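You operate a simulated robot arm through the tools that you are given. There is no shell and no other tool.

The job below is to be done with a simulated two-armed robot. You get a single attempt, and the scene is never put back.

TASK
Close the one dry patch at the repair station.
Fine: the line is locked off and stays so. Switch on, head in the window whose read-out shows a gap, cycle till it reads 0 mm and no more; head on the rest plate, still hot, switch off. Move the head by its handle, never while a cycle runs. Set down upright: hot-air head.

Only the result counts: the job must be done as asked and must still hold three seconds after the hand-in. Knocking over, shifting, dropping, spilling or breaking anything else fails it.

THE ROBOT
Two 7-joint arms with three-finger grippers on one trunk that stands fixed in place. Base frame: the origin is at the foot of the trunk, x ahead of it, y to its left, z up; the work surface is at about z = 885. Units: mm, rad, N and s.
The left shoulder is at [76, 129, 1157], the right one opposite. With the tool pointing down near the work surface each hand reaches from about 360 to 840 mm from the base axis, measured 20 degrees to its own side. Payload 2.94 kg a hand.
The TCP of each hand is the grasp point between the finger pads, 30 mm short of the fingertips. In the tool frame z runs along the fingers and y along their closing line. Largest opening 128 mm; the body of the gripper starts 93 mm behind the TCP.
Orientation is that of the tool frame in the base frame, as a unit quaternion [x, y, z, w]. With the fingers straight down and closing along the base's y, the tool's x points along the base's -x, its y along +y and its z along -z.

THE INTERFACE
- The arms move only by the tool move_arm. It takes "left_plan", "right_plan" or both (then of equal length, played together; a hand with none holds still); each is a list of rows, each a list of 7 numbers: the shift along the tool's x, y, z in units of 25 mm (1.0 is 25 mm), then the turn, a rotation vector about the tool's x, y, z in units of 4 degrees (1.0 is 4 degrees), then the opening in per cent of the stroke, from 0 (shut) to 100 (fully open). In form: [[tx, ty, tz, ax, ay, az, fingers], ...]. A call has 1 to 20 rows; each row shifts and turns the commanded pose from where the row before left it, along the tool's axes as they then stand. A call with a number of a shift or a turn outside -1 to 1 is refused whole. A row lasts 0.2 s, in which the tool goes at most 50 mm and 0.15 rad; a call with a longer step from one row to the next is refused whole, and so is a gripper value outside its range. A pose out of reach is approached as far as the arm can. The call stops where the force on the tool passes 60 N (or 10 N more than at its start, if that is more) or the arm is blocked; 0.2 s more then pass. Each finger halts on what it meets, pressing with about 23 N; the grip force reading is that of the motor and also rises with nothing between the fingers. The clock runs only during rows and for 0.2 s after the last one: add rows that do not move to give the fingers time. It gives the time, the measured TCP pose, the force on the tool (base axes), the opening and the grip force at its end, in the units of the frame above (readings bear some noise), with the torque about the TCP (base axes, N m) and any sound that the robot's microphone picked up.
- Cameras (640 x 400 px; columns grow to the right, rows downward): "scene" is now at [203.7, -3, 1337.3]; the picture's right is [-0.09, -1.00, 0.00], its down [-0.50, 0.04, -0.87] and it looks along [0.86, -0.08, -0.50] (base axes); focal length 214 px, centre (320, 200). "left" rides on the left gripper at [69, 15, -120] in its tool frame; the picture's right is [-0.22, 0.98, 0.00], its down [-0.82, -0.18, -0.54] and it looks along [-0.53, -0.12, 0.84] (tool axes); focal length 251 px, centre (320, 200). "right" rides on the right gripper at [69, -15, -120] in its tool frame; the picture's right is [0.21, 0.98, 0.00], its down [-0.82, 0.18, -0.54] and it looks along [-0.53, 0.12, 0.84] (tool axes); focal length 251 px, centre (320, 200). There is no depth. A picture from a camera that has moved, and an enlarged one, comes with that camera's place and axes in the base frame and with its lens. The place of the scene camera against the robot may be out by one fixed shift of up to 12 mm in any direction.
- snapshot(camera): a new picture of that camera. The clock stands still meanwhile.
- slide_trunk(by): slides the trunk up (or, below 0, down) by that many mm; the arms and the scene camera ride with it, the base frame stays. It gives what a move gives, with no picture.
- aim_head(pan, tilt): turns the head with the scene camera to pan (to the left, within 1.396 rad either way) and tilt (down, from -0.506 to 1.204), counted from straight ahead of the robot. It gives what a move gives.
- enlarge(camera, box): a new picture of the part [left, top, right, bottom] of that camera's present view, enlarged. The clock stands still meanwhile.
- job_done(): hands the job in; it is judged then, once.

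Nothing tells you positions but the pictures and the camera data. Unless the task says otherwise, let go and move clear before handing in.

The tools are called after "Emit:" as a command line: name --argument value ..., lists and objects as JSON in quotes. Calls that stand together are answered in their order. move_arm: Moves the arms, as the interface text tells. Its arguments: {"type":"object","properties":{"left_plan":{"type":"array"},"right_plan":{"type":"array"}},"required":[]} The other tools are called the same way: slide_trunk (by) slides the trunk up or down; aim_head (pan, tilt) turns the head that bears the scene camera; snapshot (camera) takes a picture; enlarge (camera, box) takes an enlarged picture of a part of a camera's view; job_done () hands the job in.

At the start:

```text
time_s: 0.0
left_eef_pos: [497.6, 179.7, 1252.6]
left_ee_rot: [0.0, 1.0, -0.002, 0.001]
left_ft_force: [-0.1, 0.1, -0.6]
left_moment: [0.0, -0.03, 0.03]
left_opening: 127.9
left_grip_force: 0.1
right_eef_pos: [408.0, -259.7, 1250.6]
right_ee_rot: [0.0, 1.0, -0.001, 0.001]
right_ft_force: [0.4, 0.3, 0.4]
right_moment: [0.08, 0.01, 0.0]
right_opening: 127.9
right_grip_force: 0.1
trunk travel left (down, up): [-375.0, 172.0]
head pan, tilt: [-0.094, 0.524]
```

scene: 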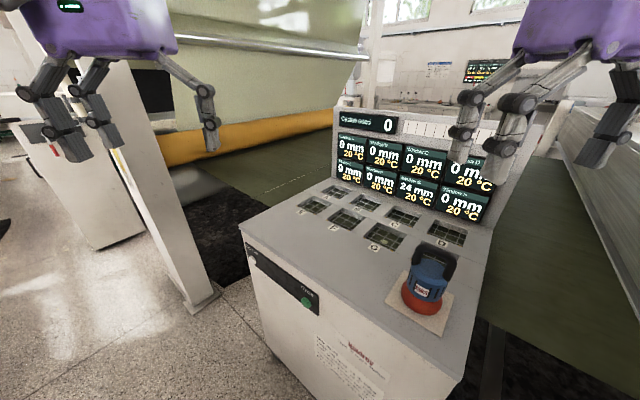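
right: 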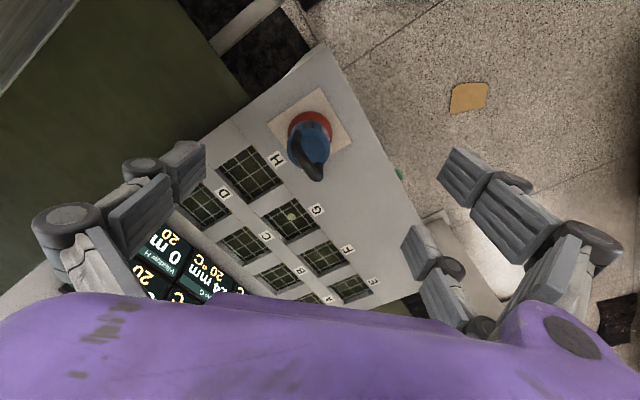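
left: 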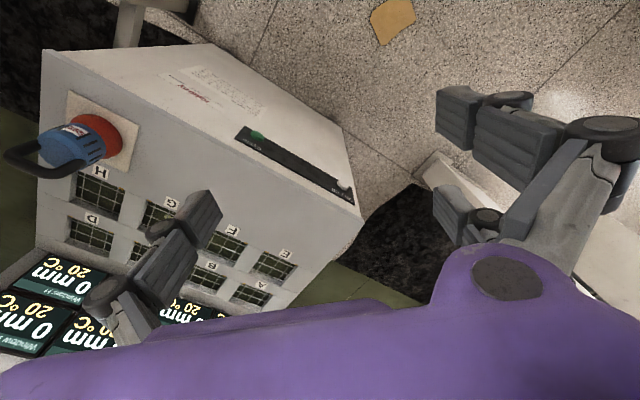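

I see a repair station with a sloped or flat top, eight windows (A–H), a display panel and a hot-air head on a rest plate. I'll enlarge the views to read the displays and the controls.

Emit:
enlarge --camera "scene" --box '[320, 100, 510, 220]'

Emit:
enlarge --camera "scene" --box '[230, 170, 490, 340]'

Emit:
enlarge --camera "left" --box '[0, 40, 360, 265]'

Emit:
enlarge --camera "right" --box '[120, 60, 440, 310]'

```text
3.33 times, centred on (415, 160) of scene
camera zoom: at [203.7, -3.0, 1337.3], right [-0.09, -1.0, 0.0], down [-0.5, 0.04, -0.87], along [0.86, -0.08, -0.5], focal length 715 px, centre (3, 333)
```

zoom: 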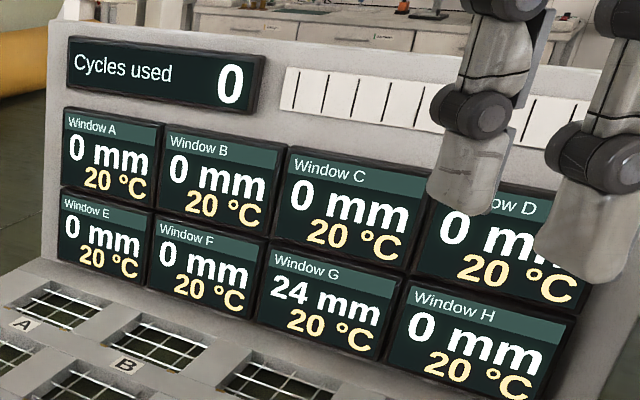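

```text
2.35 times, centred on (360, 255) of scene
camera zoom: at [203.7, -3.0, 1337.3], right [-0.09, -1.0, 0.0], down [-0.5, 0.04, -0.87], along [0.86, -0.08, -0.5], focal length 505 px, centre (226, 71)
```

zoom: 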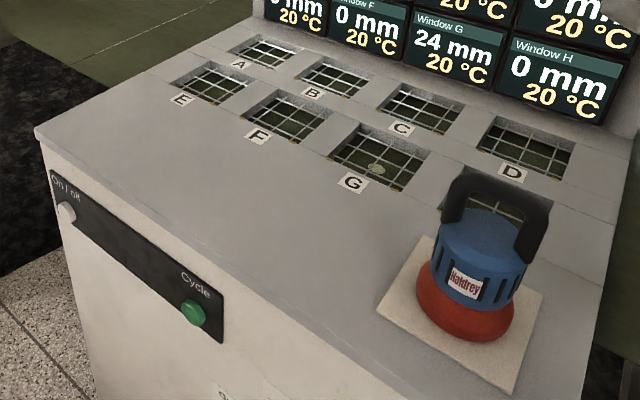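

```text
1.78 times, centred on (180, 152) of left
camera zoom: at [428.7, 195.0, 1371.0], right [0.21, 0.98, 0.0], down [0.82, -0.18, 0.54], along [0.53, -0.12, -0.84], focal length 447 px, centre (569, 284)
```

zoom: 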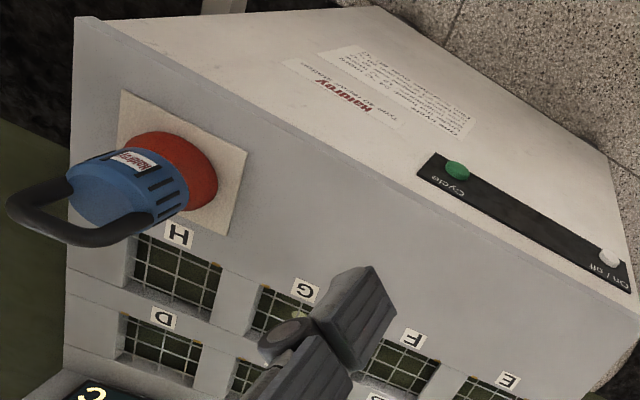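

```text
1.60 times, centred on (280, 185) of right
camera zoom: at [339.0, -275.5, 1370.1], right [-0.21, 0.98, 0.0], down [0.82, 0.18, 0.54], along [0.53, 0.11, -0.84], focal length 402 px, centre (384, 224)
```

zoom: 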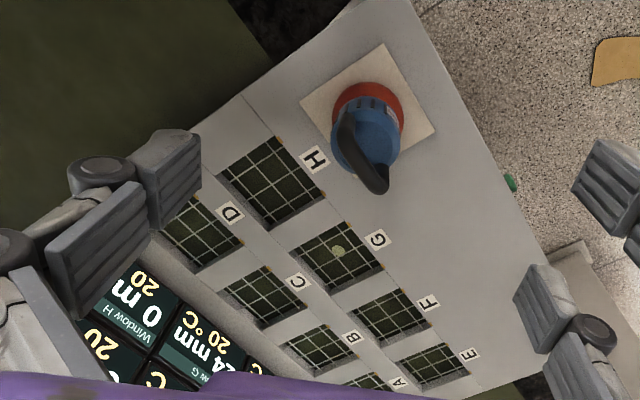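

The read-outs show a 24 mm gap at window G only, and the station appears yawed about 45°. Before moving, I'll zoom in on the buttons, the text label, the head and the read-outs.

Emit:
enlarge --camera "scene" --box '[380, 230, 470, 340]'

Emit:
enlarge --camera "left" --box '[140, 50, 260, 130]'

Emit:
enlarge --camera "left" --box '[220, 110, 370, 220]'

Emit:
enlarge --camera "scene" --box '[330, 110, 430, 220]'

Emit:
enlarge --camera "scene" --box '[235, 230, 325, 330]'

Emit:
enlarge --camera "scene" --box '[300, 330, 400, 400]'

```text
3.64 times, centred on (425, 285) of scene
camera zoom: at [203.7, -3.0, 1337.3], right [-0.09, -1.0, 0.0], down [-0.5, 0.04, -0.87], along [0.86, -0.08, -0.5], focal length 780 px, centre (-62, -109)
```

zoom: 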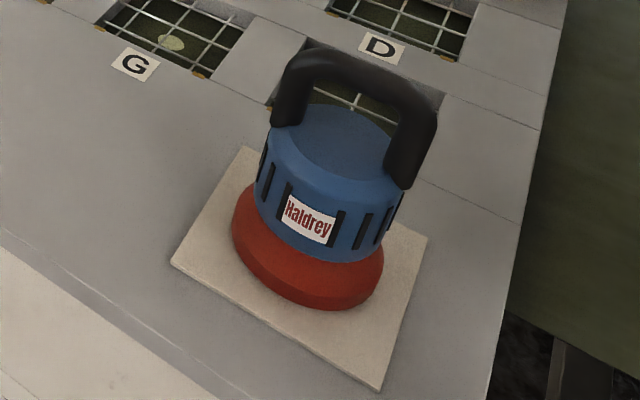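

```text
5.00 times, centred on (200, 90) of left
camera zoom: at [428.7, 195.0, 1371.0], right [0.21, 0.98, 0.0], down [0.82, -0.18, 0.54], along [0.53, -0.12, -0.84], focal length 1257 px, centre (920, 750)
```

zoom: 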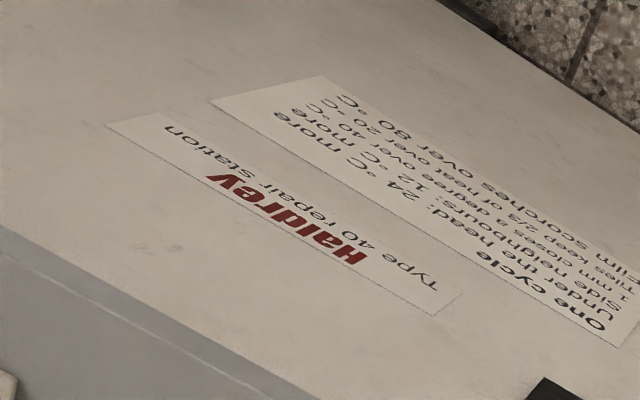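

```text
3.64 times, centred on (295, 165) of left
camera zoom: at [428.7, 195.0, 1371.0], right [0.21, 0.98, 0.0], down [0.82, -0.18, 0.54], along [0.53, -0.12, -0.84], focal length 914 px, centre (411, 327)
```

zoom: 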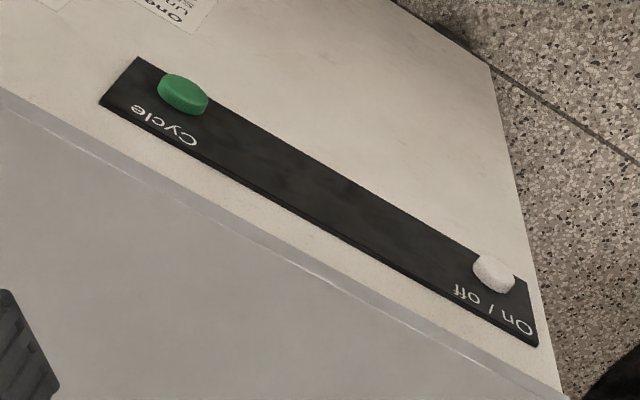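

```text
3.64 times, centred on (380, 165) of scene
camera zoom: at [203.7, -3.0, 1337.3], right [-0.09, -1.0, 0.0], down [-0.5, 0.04, -0.87], along [0.86, -0.08, -0.5], focal length 780 px, centre (102, 327)
```

zoom: 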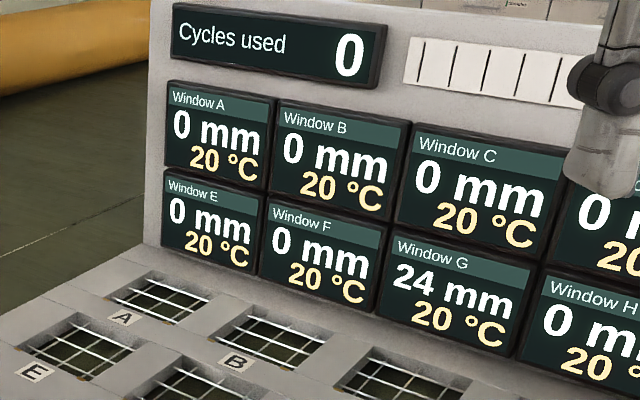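

```text
4.00 times, centred on (280, 280) of scene
camera zoom: at [203.7, -3.0, 1337.3], right [-0.09, -1.0, 0.0], down [-0.5, 0.04, -0.87], along [0.86, -0.08, -0.5], focal length 858 px, centre (480, -120)
```

zoom: 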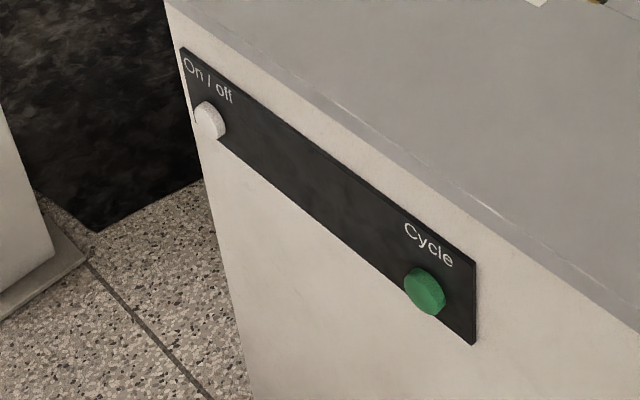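

```text
5.71 times, centred on (350, 365) of scene
camera zoom: at [203.7, -3.0, 1337.3], right [-0.09, -1.0, 0.0], down [-0.5, 0.04, -0.87], along [0.86, -0.08, -0.5], focal length 1226 px, centre (149, -743)
```

zoom: 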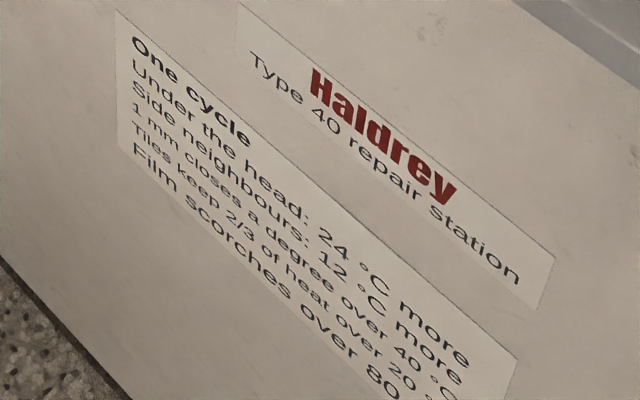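

Window G reads 24 mm, everything else 0, and the card says heat under the head is 24 °C per cycle, closing 1 mm per degree over 40 °C. The head stands on a ~120 mm plate near (498, -267) with its handle running along the station's 45° axis. I'll bring the right hand over with a 45° yaw for a closer look.

Emit:
move_arm --right_plan '[[-0.192, -0.896, 0.8, 0, 0, 0, 100], [-0.192, -0.896, 0.8, 0, 0, 0, 100], [-0.192, -0.896, 0.8, 0, 0, 0, 100], [-0.192, -0.896, 0.8, 0, 0, 0, 100], [-0.192, -0.896, 0.8, 0, 0, 0, 100], [0, 0, 0, 0, 0, -1, 100], [0, 0, 0, 0, 0, -1, 100], [0, 0, 0, 0, 0, -1, 100], [0, 0, 0, 0, 0, -1, 100], [0, 0, 0, 0, 0, -1, 100], [0, 0, 0, 0, 0, -1, 100], [0, 0, 0, 0, 0, -1, 100], [0, 0, 0, 0, 0, -1, 100], [0, 0, 0, 0, 0, -1, 100], [0, 0, 0, 0, 0, -1, 100], [0, 0, 0, 0, 0, -1, 100], [0, 0, 0, 0, 0, -0.25, 100], [0, 0, 0, 0, 0, 0, 100]]'

Emit:
snapshot --camera "right"

Emit:
snapshot --camera "scene"

```text
time_s: 4.0
left_eef_pos: [497.5, 206.9, 1248.1]
left_ee_rot: [0.0, 1.0, -0.013, 0.002]
left_ft_force: [-0.3, 0.3, -0.6]
left_moment: [-0.01, -0.01, 0.05]
left_opening: 128.1
left_grip_force: 0.1
right_eef_pos: [430.6, -353.0, 1163.5]
right_ee_rot: [-0.217, 0.976, -0.013, 0.007]
right_ft_force: [0.4, 0.5, -0.4]
right_moment: [0.0, -0.04, 0.01]
right_opening: 127.9
right_grip_force: 0.1
right hand out of reach, approached as far as the arm can: row 12, 13, 14, 15, 16
trunk travel left (down, up): [-375.0, 172.0]
head pan, tilt: [-0.094, 0.524]
stopped in row 18 (right hand): the arm was blocked; the commanded pose is now the measured one
```

```text
taken
camera right: at [371.0, -395.0, 1283.7], right [-0.61, 0.79, -0.03], down [0.66, 0.52, 0.54], along [0.45, 0.31, -0.84], focal length 251 px, centre (320, 200)
```

right: 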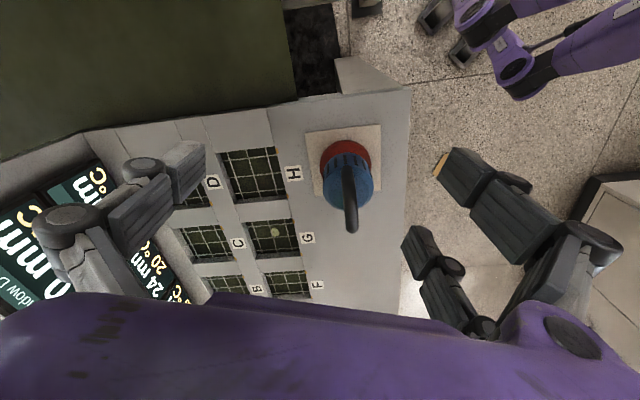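

```text
taken
camera scene: at [201.5, 24.6, 1337.4], right [-0.09, -1.0, 0.02], down [-0.49, 0.03, -0.87], along [0.86, -0.09, -0.49], focal length 214 px, centre (320, 200)
```

scene: 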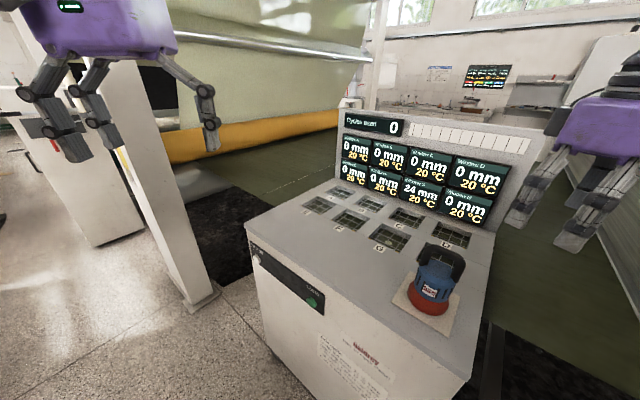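

The right wrist stopped near 25° of yaw, and the trunk seems to have swayed about 1° sideways, so something may be in the way of the right arm. I'll look to the right with the head before going on.

Emit:
aim_head --pan -1.2 --tilt 0.6

Emit:
snapshot --camera "scene"

```text
time_s: 5.3
left_eef_pos: [496.1, 204.8, 1249.9]
left_ee_rot: [-0.001, 1.0, -0.013, 0.002]
left_ft_force: [0.6, 0.5, 0.0]
left_moment: [0.02, 0.0, 0.02]
left_opening: 128.0
left_grip_force: 0.0
right_eef_pos: [429.4, -354.6, 1162.5]
right_ee_rot: [-0.218, 0.976, -0.011, 0.003]
right_ft_force: [-0.6, -0.2, 0.9]
right_moment: [0.01, -0.04, 0.01]
right_opening: 128.1
right_grip_force: 0.0
trunk travel left (down, up): [-375.0, 172.0]
head pan, tilt: [-1.201, 0.6]
```

```text
taken
camera scene: at [142.5, -49.4, 1332.4], right [-0.93, -0.36, 0.0], down [-0.2, 0.51, -0.84], along [0.3, -0.78, -0.54], focal length 214 px, centre (320, 200)
```

scene: 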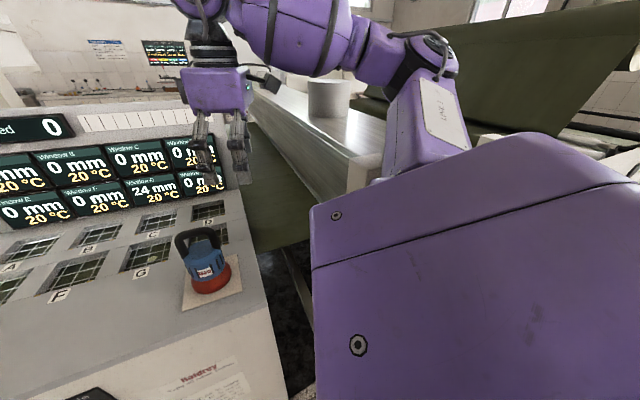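

The body swayed left as if the right arm pressed on something to the right. I'll look at the raised elbow before commanding more motion.

Emit:
aim_head --pan -1.39 --tilt 0.1

Emit:
snapshot --camera "scene"

Emit:
snapshot --camera "left"

```text
time_s: 6.3
left_eef_pos: [495.5, 204.9, 1250.3]
left_ee_rot: [-0.001, 1.0, -0.013, 0.002]
left_ft_force: [-0.1, 0.4, 0.0]
left_moment: [-0.01, 0.0, 0.05]
left_opening: 128.1
left_grip_force: 0.0
right_eef_pos: [427.9, -352.7, 1161.7]
right_ee_rot: [-0.218, 0.976, -0.012, 0.003]
right_ft_force: [-0.5, 0.1, 0.2]
right_moment: [0.02, 0.0, 0.03]
right_opening: 128.2
right_grip_force: 0.0
trunk travel left (down, up): [-375.0, 172.0]
head pan, tilt: [-1.389, 0.099]
```

```text
taken
camera scene: at [126.5, -56.5, 1378.6], right [-0.98, -0.18, 0.0], down [-0.01, 0.07, -1.0], along [0.18, -0.98, -0.08], focal length 214 px, centre (320, 200)
```

scene: 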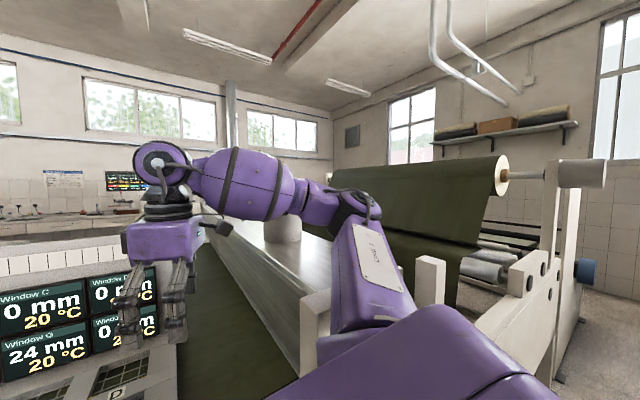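

```text
taken
camera left: at [424.9, 223.5, 1367.8], right [0.21, 0.98, -0.02], down [0.82, -0.17, 0.55], along [0.53, -0.14, -0.84], focal length 251 px, centre (320, 200)
```

left: 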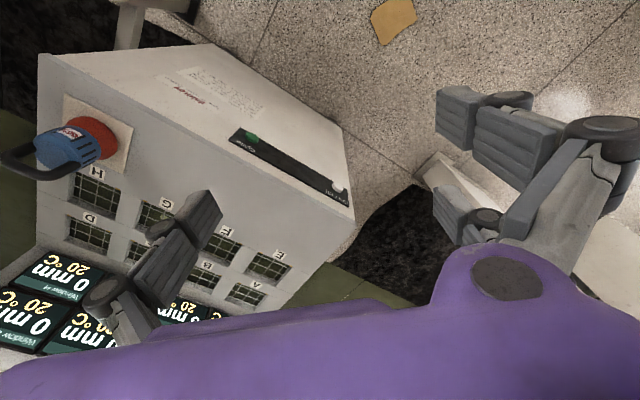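

The right elbow rises toward the posts of the machine on the right, and it may be touching one. I'll undo the yaw and check whether the body comes back upright.

Emit:
move_arm --right_plan '[[0, 0, 0, 0, 0, 1, 100], [0, 0, 0, 0, 0, 1, 100], [0, 0, 0, 0, 0, 1, 100], [0, 0, 0, 0, 0, 1, 100], [0, 0, 0, 0, 0, 1, 100], [0, 0, 0, 0, 0, 1, 100], [0, 0, 0, 0, 0, 0.25, 100]]'

Emit:
snapshot --camera "scene"

```text
time_s: 7.9
left_eef_pos: [494.4, 197.2, 1252.5]
left_ee_rot: [-0.001, 1.0, -0.01, 0.002]
left_ft_force: [-0.3, 0.0, -0.2]
left_moment: [0.0, -0.01, -0.02]
left_opening: 127.9
left_grip_force: 0.1
right_eef_pos: [428.3, -360.2, 1157.5]
right_ee_rot: [-0.003, 1.0, -0.006, 0.007]
right_ft_force: [0.0, 0.2, 1.4]
right_moment: [0.0, 0.01, -0.02]
right_opening: 128.0
right_grip_force: 0.0
trunk travel left (down, up): [-375.0, 172.0]
head pan, tilt: [-1.389, 0.099]
```

```text
taken
camera scene: at [125.5, -65.5, 1378.3], right [-0.98, -0.18, 0.0], down [-0.01, 0.08, -1.0], along [0.18, -0.98, -0.08], focal length 214 px, centre (320, 200)
```

scene: 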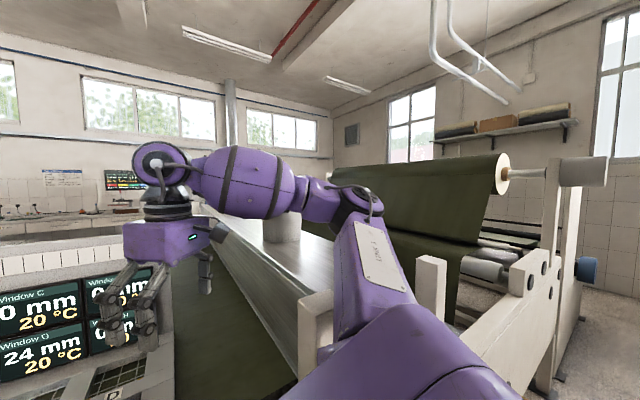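

The lean lessened when I undid the yaw but not fully. I'll bring the right hand back toward the left and up, and check again.

Emit:
move_arm --right_plan '[[0, 1, -0.6, 0, 0, 0, 100], [0, 1, -0.6, 0, 0, 0, 100], [0, 1, -0.6, 0, 0, 0, 100], [0, 1, -0.6, 0, 0, 0, 100], [0, 0, -0.6, 0, 0, 0, 100], [0, 0, 0, 0, 0, 0, 100]]'

Emit:
snapshot --camera "scene"

```text
time_s: 9.5
left_eef_pos: [478.6, 189.8, 1260.4]
left_ee_rot: [-0.001, 1.0, -0.007, 0.01]
left_ft_force: [0.3, -1.1, -0.3]
left_moment: [0.03, -0.02, -0.03]
left_opening: 127.9
left_grip_force: 0.2
right_eef_pos: [409.8, -265.7, 1238.7]
right_ee_rot: [-0.002, 1.0, -0.005, 0.014]
right_ft_force: [0.8, 0.7, -0.2]
right_moment: [0.01, 0.0, 0.01]
right_opening: 128.0
right_grip_force: 0.1
trunk travel left (down, up): [-375.0, 172.0]
head pan, tilt: [-1.389, 0.099]
stopped in row 6 (right hand): the arm was blocked; the commanded pose is now the measured one
```

```text
taken
camera scene: at [107.8, -73.1, 1379.4], right [-0.98, -0.18, -0.02], down [0.0, 0.09, -1.0], along [0.18, -0.98, -0.08], focal length 214 px, centre (320, 200)
```

scene: 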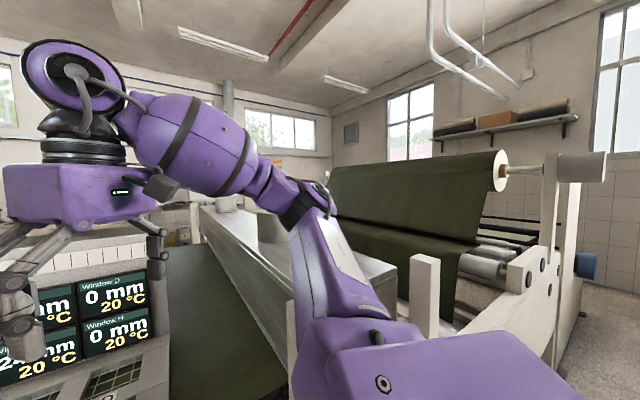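

The body is now leaning back a little and the arm reports being blocked. I'll hold still for a second to see whether this settles.

Emit:
move_arm --right_plan '[[0, 0, 0, 0, 0, 0, 100], [0, 0, 0, 0, 0, 0, 100], [0, 0, 0, 0, 0, 0, 100], [0, 0, 0, 0, 0, 0, 100], [0, 0, 0, 0, 0, 0, 100]]'

Emit:
aim_head --pan -1.39 --tilt 0.9

Emit:
snapshot --camera "scene"

```text
time_s: 10.9
left_eef_pos: [479.2, 189.3, 1259.3]
left_ee_rot: [-0.001, 1.0, -0.006, 0.01]
left_ft_force: [0.2, 1.1, 0.4]
left_moment: [0.02, 0.0, 0.01]
left_opening: 127.8
left_grip_force: 0.2
right_eef_pos: [410.2, -265.8, 1237.9]
right_ee_rot: [-0.001, 1.0, -0.003, 0.015]
right_ft_force: [0.0, 0.4, -0.3]
right_moment: [0.02, 0.02, -0.01]
right_opening: 127.9
right_grip_force: 0.1
trunk travel left (down, up): [-375.0, 172.0]
head pan, tilt: [-1.389, 0.099]
stopped in row 5 (right hand): the arm was blocked; the commanded pose is now the measured one
```

```text
time_s: 12.0
left_eef_pos: [477.8, 190.1, 1259.8]
left_ee_rot: [-0.001, 1.0, -0.006, 0.009]
left_ft_force: [0.0, 0.3, 0.1]
left_moment: [-0.02, 0.02, -0.01]
left_opening: 127.8
left_grip_force: 0.2
right_eef_pos: [410.4, -265.4, 1237.3]
right_ee_rot: [-0.003, 1.0, -0.003, 0.012]
right_ft_force: [-1.0, 0.0, 0.8]
right_moment: [0.01, -0.02, -0.02]
right_opening: 128.2
right_grip_force: 0.0
trunk travel left (down, up): [-375.0, 172.0]
head pan, tilt: [-1.389, 0.901]
```

```text
taken
camera scene: at [106.3, -57.8, 1308.5], right [-0.98, -0.18, -0.02], down [-0.13, 0.76, -0.63], along [0.13, -0.62, -0.77], focal length 214 px, centre (320, 200)
```

scene: 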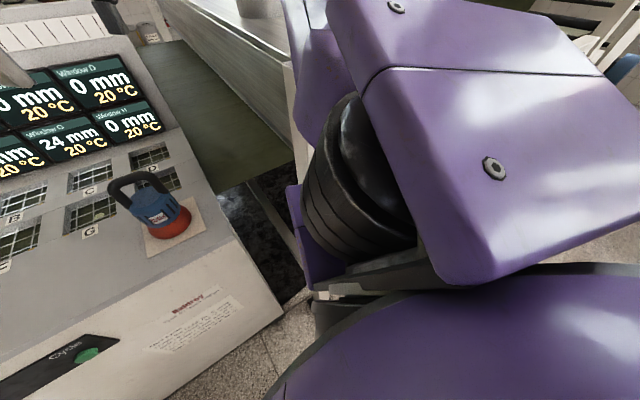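

The right upper arm is most likely resting against a machine post near (229, -415) whose top is at about z = 1180. Raising the trunk should lift the arm clear of it, so I'll slide up in small steps and watch the lean.

Emit:
slide_trunk --by 40

Emit:
snapshot --camera "scene"

```text
time_s: 12.8
left_eef_pos: [504.4, 175.0, 1290.8]
left_ee_rot: [-0.001, 1.0, 0.0, -0.001]
left_ft_force: [0.8, 0.0, 0.5]
left_moment: [0.06, 0.08, -0.02]
left_opening: 128.0
left_grip_force: 0.1
right_eef_pos: [435.3, -279.5, 1264.3]
right_ee_rot: [-0.003, 1.0, 0.001, 0.002]
right_ft_force: [0.4, -0.9, -1.0]
right_moment: [0.04, 0.08, -0.01]
right_opening: 128.0
right_grip_force: 0.0
trunk travel left (down, up): [-415.0, 132.0]
head pan, tilt: [-1.389, 0.901]
```

```text
taken
camera scene: at [120.4, -72.9, 1346.7], right [-0.98, -0.18, 0.0], down [-0.14, 0.77, -0.62], along [0.11, -0.61, -0.78], focal length 214 px, centre (320, 200)
```

scene: 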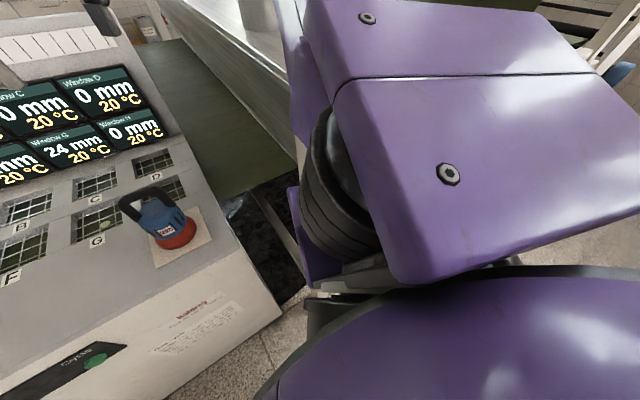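

Raising the trunk freed the arm and the body stands straight again. I'll raise it 70 mm more for a good margin, then look at the work area again.

Emit:
slide_trunk --by 70

Emit:
aim_head --pan -0.4 --tilt 0.7

Emit:
snapshot --camera "scene"

Emit:
snapshot --camera "right"

```text
time_s: 13.9
left_eef_pos: [501.9, 175.7, 1360.3]
left_ee_rot: [0.0, 1.0, 0.0, -0.001]
left_ft_force: [0.2, -0.4, -0.1]
left_moment: [0.01, 0.03, 0.01]
left_opening: 127.9
left_grip_force: 0.1
right_eef_pos: [434.3, -280.1, 1335.9]
right_ee_rot: [-0.003, 1.0, 0.001, 0.003]
right_ft_force: [0.4, 0.0, -0.6]
right_moment: [0.0, 0.06, -0.02]
right_opening: 127.9
right_grip_force: 0.0
trunk travel left (down, up): [-485.0, 62.0]
head pan, tilt: [-1.389, 0.901]
```

```text
time_s: 15.2
left_eef_pos: [501.4, 175.6, 1362.9]
left_ee_rot: [0.0, 1.0, -0.001, 0.001]
left_ft_force: [0.0, 0.2, 0.3]
left_moment: [0.01, -0.03, 0.02]
left_opening: 128.2
left_grip_force: 0.1
right_eef_pos: [433.0, -279.8, 1336.4]
right_ee_rot: [-0.003, 1.0, 0.002, 0.004]
right_ft_force: [-0.2, -0.1, -0.5]
right_moment: [-0.03, -0.03, 0.01]
right_opening: 128.0
right_grip_force: 0.0
trunk travel left (down, up): [-485.0, 62.0]
head pan, tilt: [-0.4, 0.7]
```

```text
taken
camera scene: at [145.1, -31.4, 1444.8], right [-0.39, -0.92, 0.0], down [-0.59, 0.25, -0.76], along [0.7, -0.3, -0.64], focal length 214 px, centre (320, 200)
```

scene: 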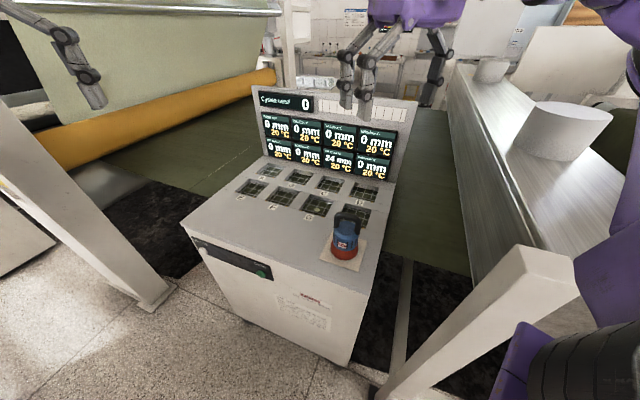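

```text
taken
camera right: at [362.2, -295.7, 1456.1], right [-0.22, 0.98, 0.0], down [0.82, 0.18, 0.55], along [0.53, 0.12, -0.84], focal length 251 px, centre (320, 200)
```

right: 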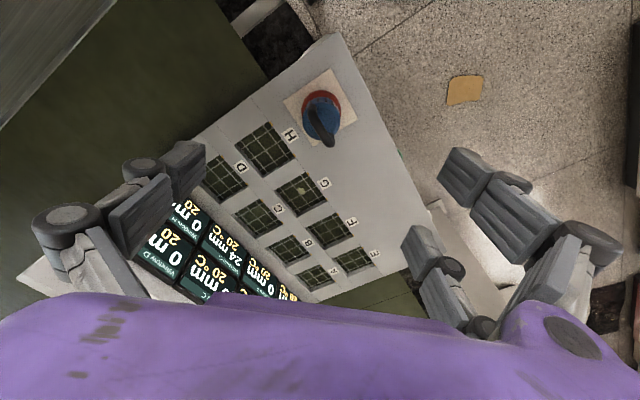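

The post stands right beside the right upper arm, so I'll raise the trunk another 45 mm. Then I'll yaw the right hand in steps high above the station.

Emit:
slide_trunk --by 45

Emit:
move_arm --right_plan '[[0, 0, 0.8, 0, 0, -1, 100], [0, 0, 0.8, 0, 0, -1, 100], [0, 0, 0.8, 0, 0, -1, 100], [0, 0, 0.8, 0, 0, -1, 100], [0, 0, 0.8, 0, 0, -1, 100], [0, 0, 0.8, 0, 0, -1, 100]]'

Emit:
snapshot --camera "scene"

```text
time_s: 16.1
left_eef_pos: [502.8, 177.1, 1404.8]
left_ee_rot: [-0.002, 1.0, -0.001, -0.002]
left_ft_force: [0.7, 0.7, -0.5]
left_moment: [0.01, 0.04, 0.0]
left_opening: 127.8
left_grip_force: 0.0
right_eef_pos: [434.0, -279.1, 1379.0]
right_ee_rot: [-0.003, 1.0, 0.002, 0.002]
right_ft_force: [0.7, 0.0, 0.7]
right_moment: [-0.05, 0.07, -0.01]
right_opening: 128.1
right_grip_force: 0.1
trunk travel left (down, up): [-530.0, 17.0]
head pan, tilt: [-0.4, 0.7]
```

```text
time_s: 17.4
left_eef_pos: [500.6, 174.7, 1408.4]
left_ee_rot: [-0.001, 1.0, 0.0, -0.001]
left_ft_force: [0.5, 0.3, -0.3]
left_moment: [0.01, 0.05, 0.02]
left_opening: 128.0
left_grip_force: 0.1
right_eef_pos: [432.5, -279.6, 1261.4]
right_ee_rot: [-0.211, 0.977, 0.001, 0.004]
right_ft_force: [-0.6, 0.5, 0.4]
right_moment: [-0.01, 0.0, 0.0]
right_opening: 128.0
right_grip_force: 0.0
trunk travel left (down, up): [-530.0, 17.0]
head pan, tilt: [-0.4, 0.7]
```

```text
taken
camera scene: at [100.6, -31.7, 1496.1], right [-0.39, -0.92, 0.0], down [-0.59, 0.25, -0.76], along [0.7, -0.3, -0.64], focal length 214 px, centre (320, 200)
```

scene: 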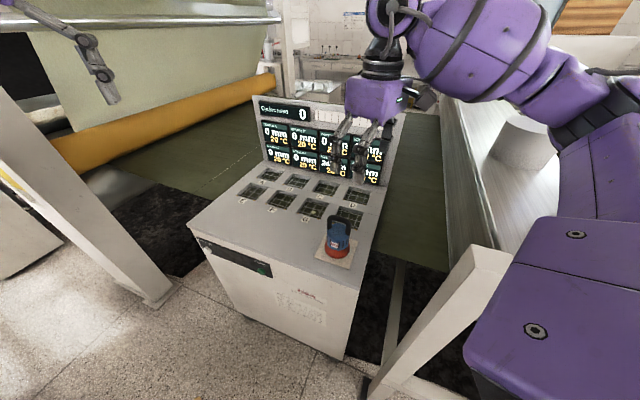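

No contact now, and the yaw went to 24° freely. I'll go on to 45° and look down through the right hand's camera.

Emit:
move_arm --right_plan '[[0, 0, 0, 0, 0, -1, 100], [0, 0, 0, 0, 0, -1, 100], [0, 0, 0, 0, 0, -1, 100], [0, 0, 0, 0, 0, -1, 100], [0, 0, 0, 0, 0, -1, 100], [0, 0, 0, 0, 0, -0.15, 100]]'

Emit:
snapshot --camera "right"

Emit:
snapshot --camera "scene"

```text
time_s: 18.9
left_eef_pos: [500.3, 175.6, 1407.7]
left_ee_rot: [-0.001, 1.0, -0.001, 0.0]
left_ft_force: [-0.1, 0.0, 0.7]
left_moment: [-0.02, 0.0, -0.02]
left_opening: 127.9
left_grip_force: 0.1
right_eef_pos: [432.7, -278.5, 1261.6]
right_ee_rot: [-0.383, 0.924, 0.001, 0.004]
right_ft_force: [0.7, -0.1, 0.1]
right_moment: [-0.02, -0.02, 0.0]
right_opening: 128.1
right_grip_force: 0.0
trunk travel left (down, up): [-530.0, 17.0]
head pan, tilt: [-0.4, 0.7]
```

```text
taken
camera right: at [394.2, -339.9, 1381.0], right [-0.84, 0.54, 0.0], down [0.45, 0.71, 0.55], along [0.3, 0.46, -0.84], focal length 251 px, centre (320, 200)
```

right: 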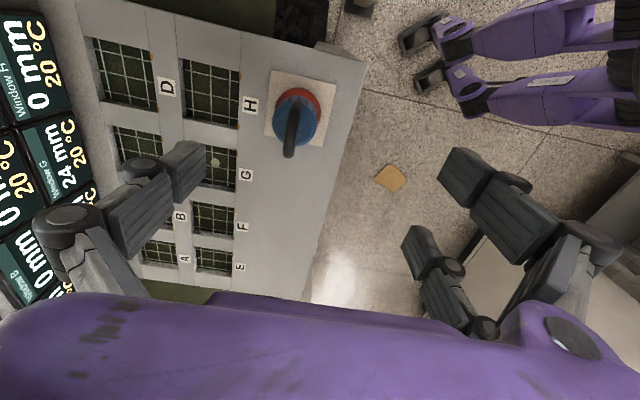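

```text
taken
camera scene: at [100.6, -31.4, 1496.1], right [-0.39, -0.92, 0.0], down [-0.59, 0.25, -0.76], along [0.7, -0.3, -0.64], focal length 214 px, centre (320, 200)
```

scene: 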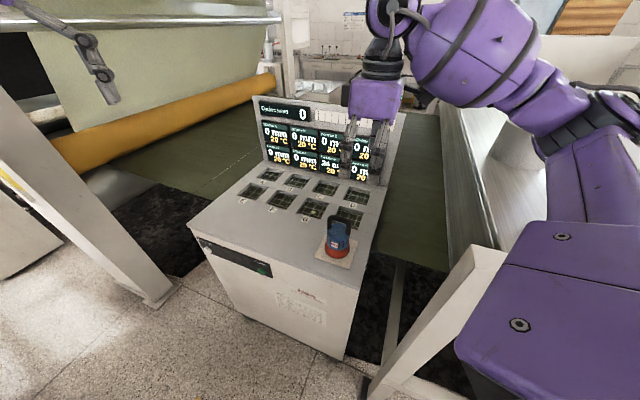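

The hand is now yawed 45° with the windows' rows lined up in view. I'll enlarge the head and window G to measure their positions.

Emit:
enlarge --camera "right" --box '[240, 60, 360, 180]'

Emit:
enlarge --camera "right" --box '[80, 30, 270, 290]'

Emit:
enlarge --camera "scene" --box '[300, 195, 370, 275]'

```text
3.33 times, centred on (300, 120) of right
camera zoom: at [394.2, -339.9, 1381.0], right [-0.84, 0.54, 0.0], down [0.45, 0.71, 0.55], along [0.3, 0.46, -0.84], focal length 838 px, centre (387, 467)
```

zoom: 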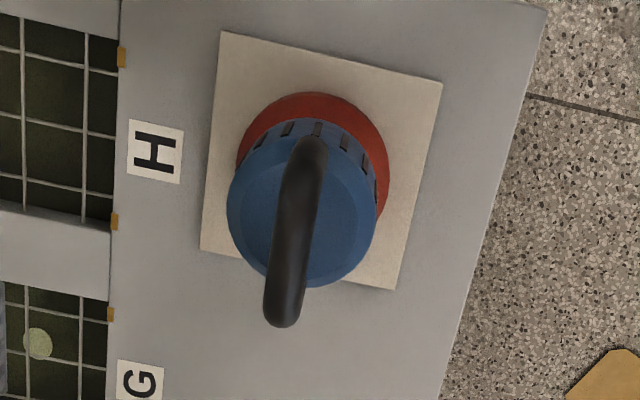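

```text
1.54 times, centred on (175, 160) of right
camera zoom: at [394.2, -339.9, 1381.0], right [-0.84, 0.54, 0.0], down [0.45, 0.71, 0.55], along [0.3, 0.46, -0.84], focal length 387 px, centre (543, 262)
```

zoom: 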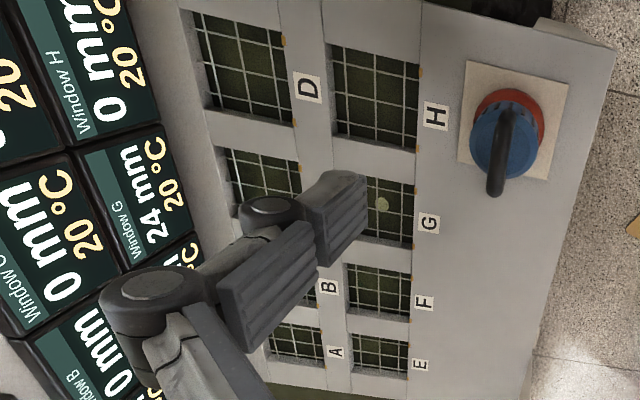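

```text
5.00 times, centred on (335, 235) of scene
camera zoom: at [100.6, -31.4, 1496.1], right [-0.39, -0.92, 0.0], down [-0.59, 0.25, -0.76], along [0.7, -0.3, -0.64], focal length 1072 px, centre (245, 25)
```

zoom: 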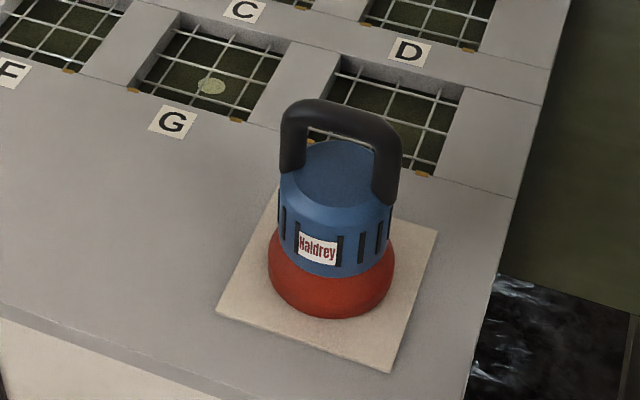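

The plate is a 120 mm square centred near (493, -263), turned 45°, and the handle's bar runs along the same 45° line at roughly z = 1010–1040. I'll move the right hand above the handle to sight its exact place and height.

Emit:
move_arm --right_plan '[[-0.329, -0.211, 0.944, 0, 0, 0, 100], [-0.329, -0.211, 0.944, 0, 0, 0, 100], [-0.329, -0.211, 0.944, 0, 0, 0, 100], [-0.329, -0.211, 0.944, 0, 0, 0, 100], [-0.329, -0.211, 0.944, 0, 0, 0, 100], [-0.329, -0.211, 0.944, 0, 0, 0, 100], [0, 0, 0, 0, 0, 0, 100]]'

Emit:
snapshot --camera "right"

Emit:
snapshot --camera "scene"

```text
time_s: 20.4
left_eef_pos: [501.3, 175.1, 1408.1]
left_ee_rot: [-0.001, 1.0, -0.001, 0.001]
left_ft_force: [-0.7, 0.3, -0.2]
left_moment: [0.03, 0.01, 0.03]
left_opening: 128.0
left_grip_force: 0.1
right_eef_pos: [469.7, -261.8, 1184.4]
right_ee_rot: [-0.378, 0.926, 0.001, 0.004]
right_ft_force: [0.9, -0.1, 0.0]
right_moment: [0.0, -0.01, 0.01]
right_opening: 128.0
right_grip_force: 0.1
right hand out of reach, approached as far as the arm can: row 3, 4, 5, 6
trunk travel left (down, up): [-530.0, 17.0]
head pan, tilt: [-0.4, 0.7]
```

```text
taken
camera right: at [429.9, -321.7, 1303.4], right [-0.84, 0.54, 0.0], down [0.45, 0.7, 0.55], along [0.3, 0.46, -0.84], focal length 251 px, centre (320, 200)
```

right: 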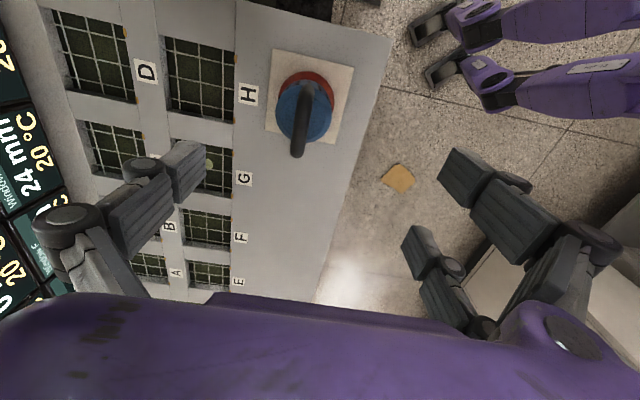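

```text
taken
camera scene: at [100.3, -31.5, 1496.1], right [-0.39, -0.92, 0.0], down [-0.59, 0.25, -0.77], along [0.7, -0.3, -0.64], focal length 214 px, centre (320, 200)
```

scene: 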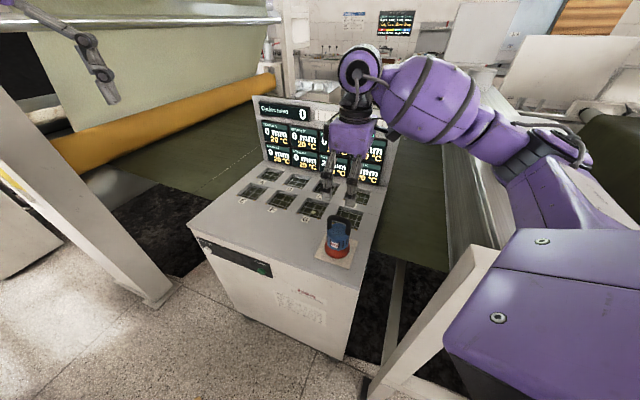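

The right arm can't get lower in this posture, and the post limits it. The left arm, tilted 45° toward the station's front, should reach both the head and the buttons, so I'll check the left side for obstacles.

Emit:
aim_head --pan 0.8 --tilt 0.6

Emit:
snapshot --camera "scene"

Emit:
snapshot --camera "left"

```text
time_s: 21.9
left_eef_pos: [501.3, 176.1, 1407.7]
left_ee_rot: [0.0, 1.0, -0.001, 0.0]
left_ft_force: [0.3, 0.3, -0.2]
left_moment: [0.01, 0.02, 0.02]
left_opening: 128.2
left_grip_force: 0.1
right_eef_pos: [469.7, -261.4, 1183.1]
right_ee_rot: [-0.38, 0.925, 0.001, 0.003]
right_ft_force: [0.0, -0.6, 0.2]
right_moment: [-0.01, -0.01, 0.02]
right_opening: 127.8
right_grip_force: 0.0
trunk travel left (down, up): [-530.0, 17.0]
head pan, tilt: [0.799, 0.6]
```

```text
taken
camera scene: at [84.0, 65.0, 1504.7], right [0.72, -0.7, 0.0], down [-0.39, -0.4, -0.83], along [0.58, 0.59, -0.56], focal length 214 px, centre (320, 200)
```

scene: 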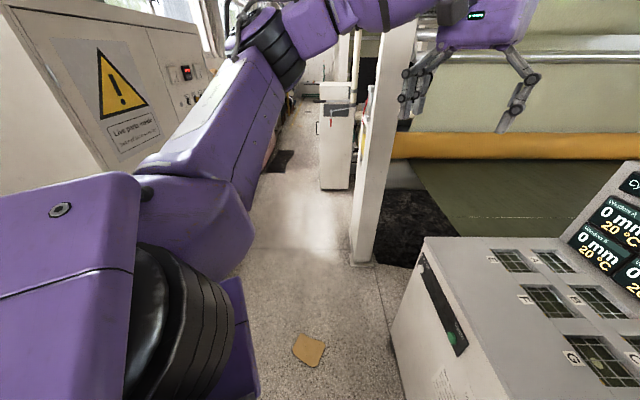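

```text
taken
camera left: at [430.9, 191.2, 1526.0], right [0.21, 0.98, 0.0], down [0.82, -0.18, 0.54], along [0.53, -0.12, -0.84], focal length 251 px, centre (320, 200)
```

left: 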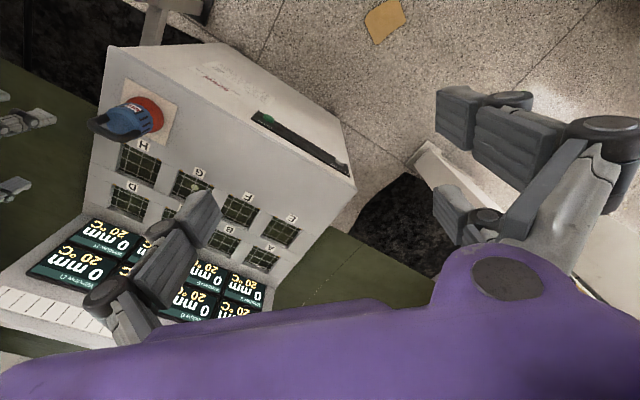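

There is an electrical cabinet on the left that I must keep the left elbow away from. I'll take two more looks at it to gauge its distance.

Emit:
aim_head --pan 1.35 --tilt 0.5

Emit:
snapshot --camera "scene"

```text
time_s: 22.8
left_eef_pos: [502.0, 175.7, 1407.5]
left_ee_rot: [-0.001, 1.0, -0.001, 0.001]
left_ft_force: [-0.1, 0.2, 0.7]
left_moment: [-0.02, 0.0, -0.01]
left_opening: 127.8
left_grip_force: 0.1
right_eef_pos: [469.7, -261.8, 1182.6]
right_ee_rot: [-0.379, 0.925, 0.001, 0.004]
right_ft_force: [-0.7, -0.2, 0.5]
right_moment: [-0.01, 0.02, 0.03]
right_opening: 128.0
right_grip_force: 0.1
trunk travel left (down, up): [-530.0, 17.0]
head pan, tilt: [1.349, 0.499]
```

```text
taken
camera scene: at [42.5, 90.4, 1513.8], right [0.98, -0.22, 0.0], down [-0.11, -0.47, -0.88], along [0.19, 0.86, -0.48], focal length 214 px, centre (320, 200)
```

scene: 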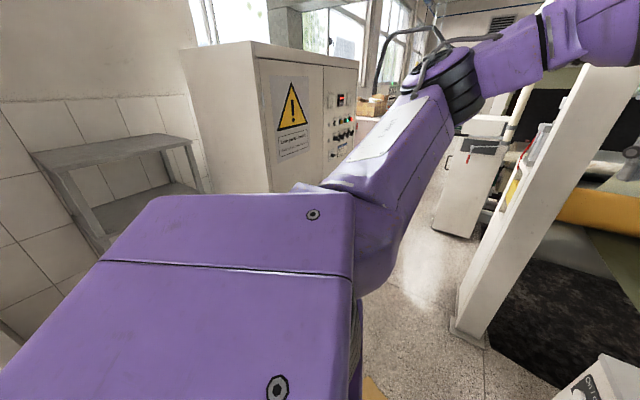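

The cabinet is over a metre away, so the left side is free. I'll lift the right hand up and back out of the way while the left hand lowers and yaws 45°.

Emit:
move_arm --left_plan '[[0, 0, 0.8, 0, 0, -1, 50], [0, 0, 0.8, 0, 0, -1, 50], [0, 0, 0.8, 0, 0, -1, 50], [0, 0, 0.8, 0, 0, -1, 50], [0, 0, 0.8, 0, 0, -1, 50], [0, 0, 0.8, 0, 0, -1, 50], [0, 0, 0.8, 0, 0, -1, 50], [0, 0, 0.8, 0, 0, -1, 50], [0, 0, 0.8, 0, 0, -1, 50], [0, 0, 0.8, 0, 0, -1, 50], [0, 0, 0, 0, 0, -1, 50], [0, 0, 0, 0, 0, -0.25, 50], [0, 0, 0, 0, 0, 0, 50]]' --right_plan '[[0.35, 0, -1, 0, 0, 0, 100], [0.35, 0, -1, 0, 0, 0, 100], [0.35, 0, -1, 0, 0, 0, 100], [0.35, 0, -1, 0, 0, 0, 100], [0.35, 0, -1, 0, 0, 0, 100], [0.35, 0, -1, 0, 0, 0, 100], [0.35, 0, -1, 0, 0, 0, 100], [0.35, 0, -1, 0, 0, 0, 100], [0.35, 0, -1, 0, 0, 0, 100], [0.35, 0, -1, 0, 0, 0, 100], [0, 0, 0, 0, 0, 0, 100], [0, 0, 0, 0, 0, 0, 100], [0, 0, 0, 0, 0, 0, 100]]'

Emit:
aim_head --pan -0.2 --tilt 0.6

Emit:
snapshot --camera "scene"

```text
time_s: 25.6
left_eef_pos: [501.1, 176.1, 1208.8]
left_ee_rot: [-0.384, 0.923, 0.0, 0.0]
left_ft_force: [0.6, 0.2, -0.8]
left_moment: [0.0, 0.0, -0.04]
left_opening: 64.1
left_grip_force: 0.1
right_eef_pos: [381.8, -276.9, 1417.6]
right_ee_rot: [-0.38, 0.925, 0.0, 0.006]
right_ft_force: [-0.4, -0.1, -0.1]
right_moment: [-0.01, -0.03, -0.02]
right_opening: 128.1
right_grip_force: 0.0
right hand out of reach, approached as far as the arm can: row 5, 6, 7, 8, 9, 10
trunk travel left (down, up): [-530.0, 17.0]
head pan, tilt: [1.349, 0.499]
```

```text
time_s: 27.2
left_eef_pos: [502.4, 175.7, 1207.4]
left_ee_rot: [-0.384, 0.924, -0.001, 0.0]
left_ft_force: [-0.2, -0.8, 0.4]
left_moment: [0.0, -0.02, -0.01]
left_opening: 63.9
left_grip_force: 0.1
right_eef_pos: [382.5, -276.8, 1417.2]
right_ee_rot: [-0.381, 0.925, 0.001, 0.006]
right_ft_force: [0.7, -0.5, 0.1]
right_moment: [0.01, 0.0, -0.01]
right_opening: 128.0
right_grip_force: 0.1
trunk travel left (down, up): [-530.0, 17.0]
head pan, tilt: [-0.201, 0.6]
```

```text
taken
camera scene: at [109.0, -15.9, 1504.7], right [-0.2, -0.98, 0.0], down [-0.55, 0.11, -0.83], along [0.81, -0.16, -0.56], focal length 214 px, centre (320, 200)
```

scene: 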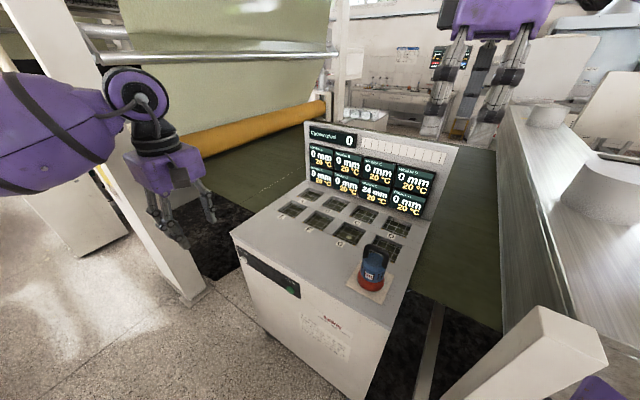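

The left hand yawed fully and the right hand is high and out of the way, with all read-outs in view. Next I'll tilt the left hand 45° toward the station.

Emit:
move_arm --left_plan '[[0, 0, 0, 1, 0, 0, 50], [0, 0, 0, 1, 0, 0, 50], [0, 0, 0, 1, 0, 0, 50], [0, 0, 0, 1, 0, 0, 50], [0, 0, 0, 1, 0, 0, 50], [0, 0, 0, 1, 0, 0, 50], [0, 0, 0, 1, 0, 0, 50], [0, 0, 0, 1, 0, 0, 50], [0, 0, 0, 1, 0, 0, 50], [0, 0, 0, 1, 0, 0, 50], [0, 0, 0, 1, 0, 0, 50], [0, 0, 0, 0.25, 0, 0, 50], [0, 0, 0, 0, 0, 0, 50]]'

Emit:
snapshot --camera "scene"

Emit:
snapshot --camera "left"

```text
time_s: 30.1
left_eef_pos: [502.0, 174.3, 1207.3]
left_ee_rot: [-0.354, 0.853, -0.354, 0.147]
left_ft_force: [0.1, -0.2, 0.2]
left_moment: [0.0, -0.01, 0.02]
left_opening: 64.1
left_grip_force: 0.1
right_eef_pos: [382.8, -276.7, 1417.1]
right_ee_rot: [-0.381, 0.925, 0.001, 0.005]
right_ft_force: [-0.2, -0.8, 0.3]
right_moment: [-0.01, 0.06, -0.03]
right_opening: 128.1
right_grip_force: 0.1
trunk travel left (down, up): [-530.0, 17.0]
head pan, tilt: [-0.201, 0.6]
```

```text
taken
camera scene: at [108.9, -15.9, 1504.7], right [-0.2, -0.98, 0.0], down [-0.55, 0.11, -0.83], along [0.81, -0.16, -0.56], focal length 214 px, centre (320, 200)
```

scene: 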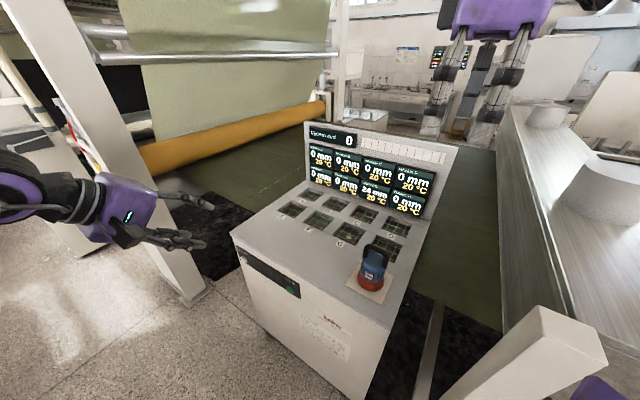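

```text
taken
camera left: at [383.8, 194.3, 1280.1], right [-0.34, 0.64, -0.69], down [0.4, 0.76, 0.51], along [0.85, -0.1, -0.51], focal length 251 px, centre (320, 200)
```

left: 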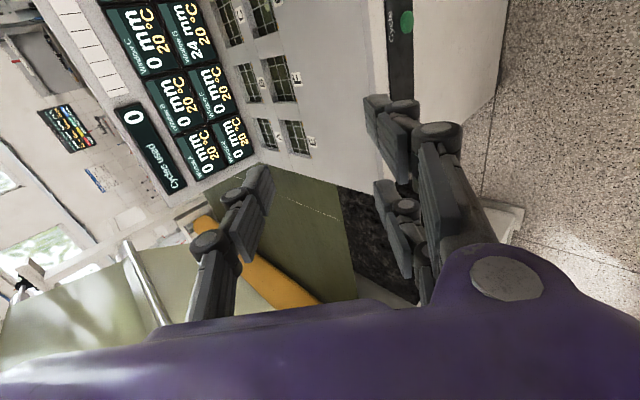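

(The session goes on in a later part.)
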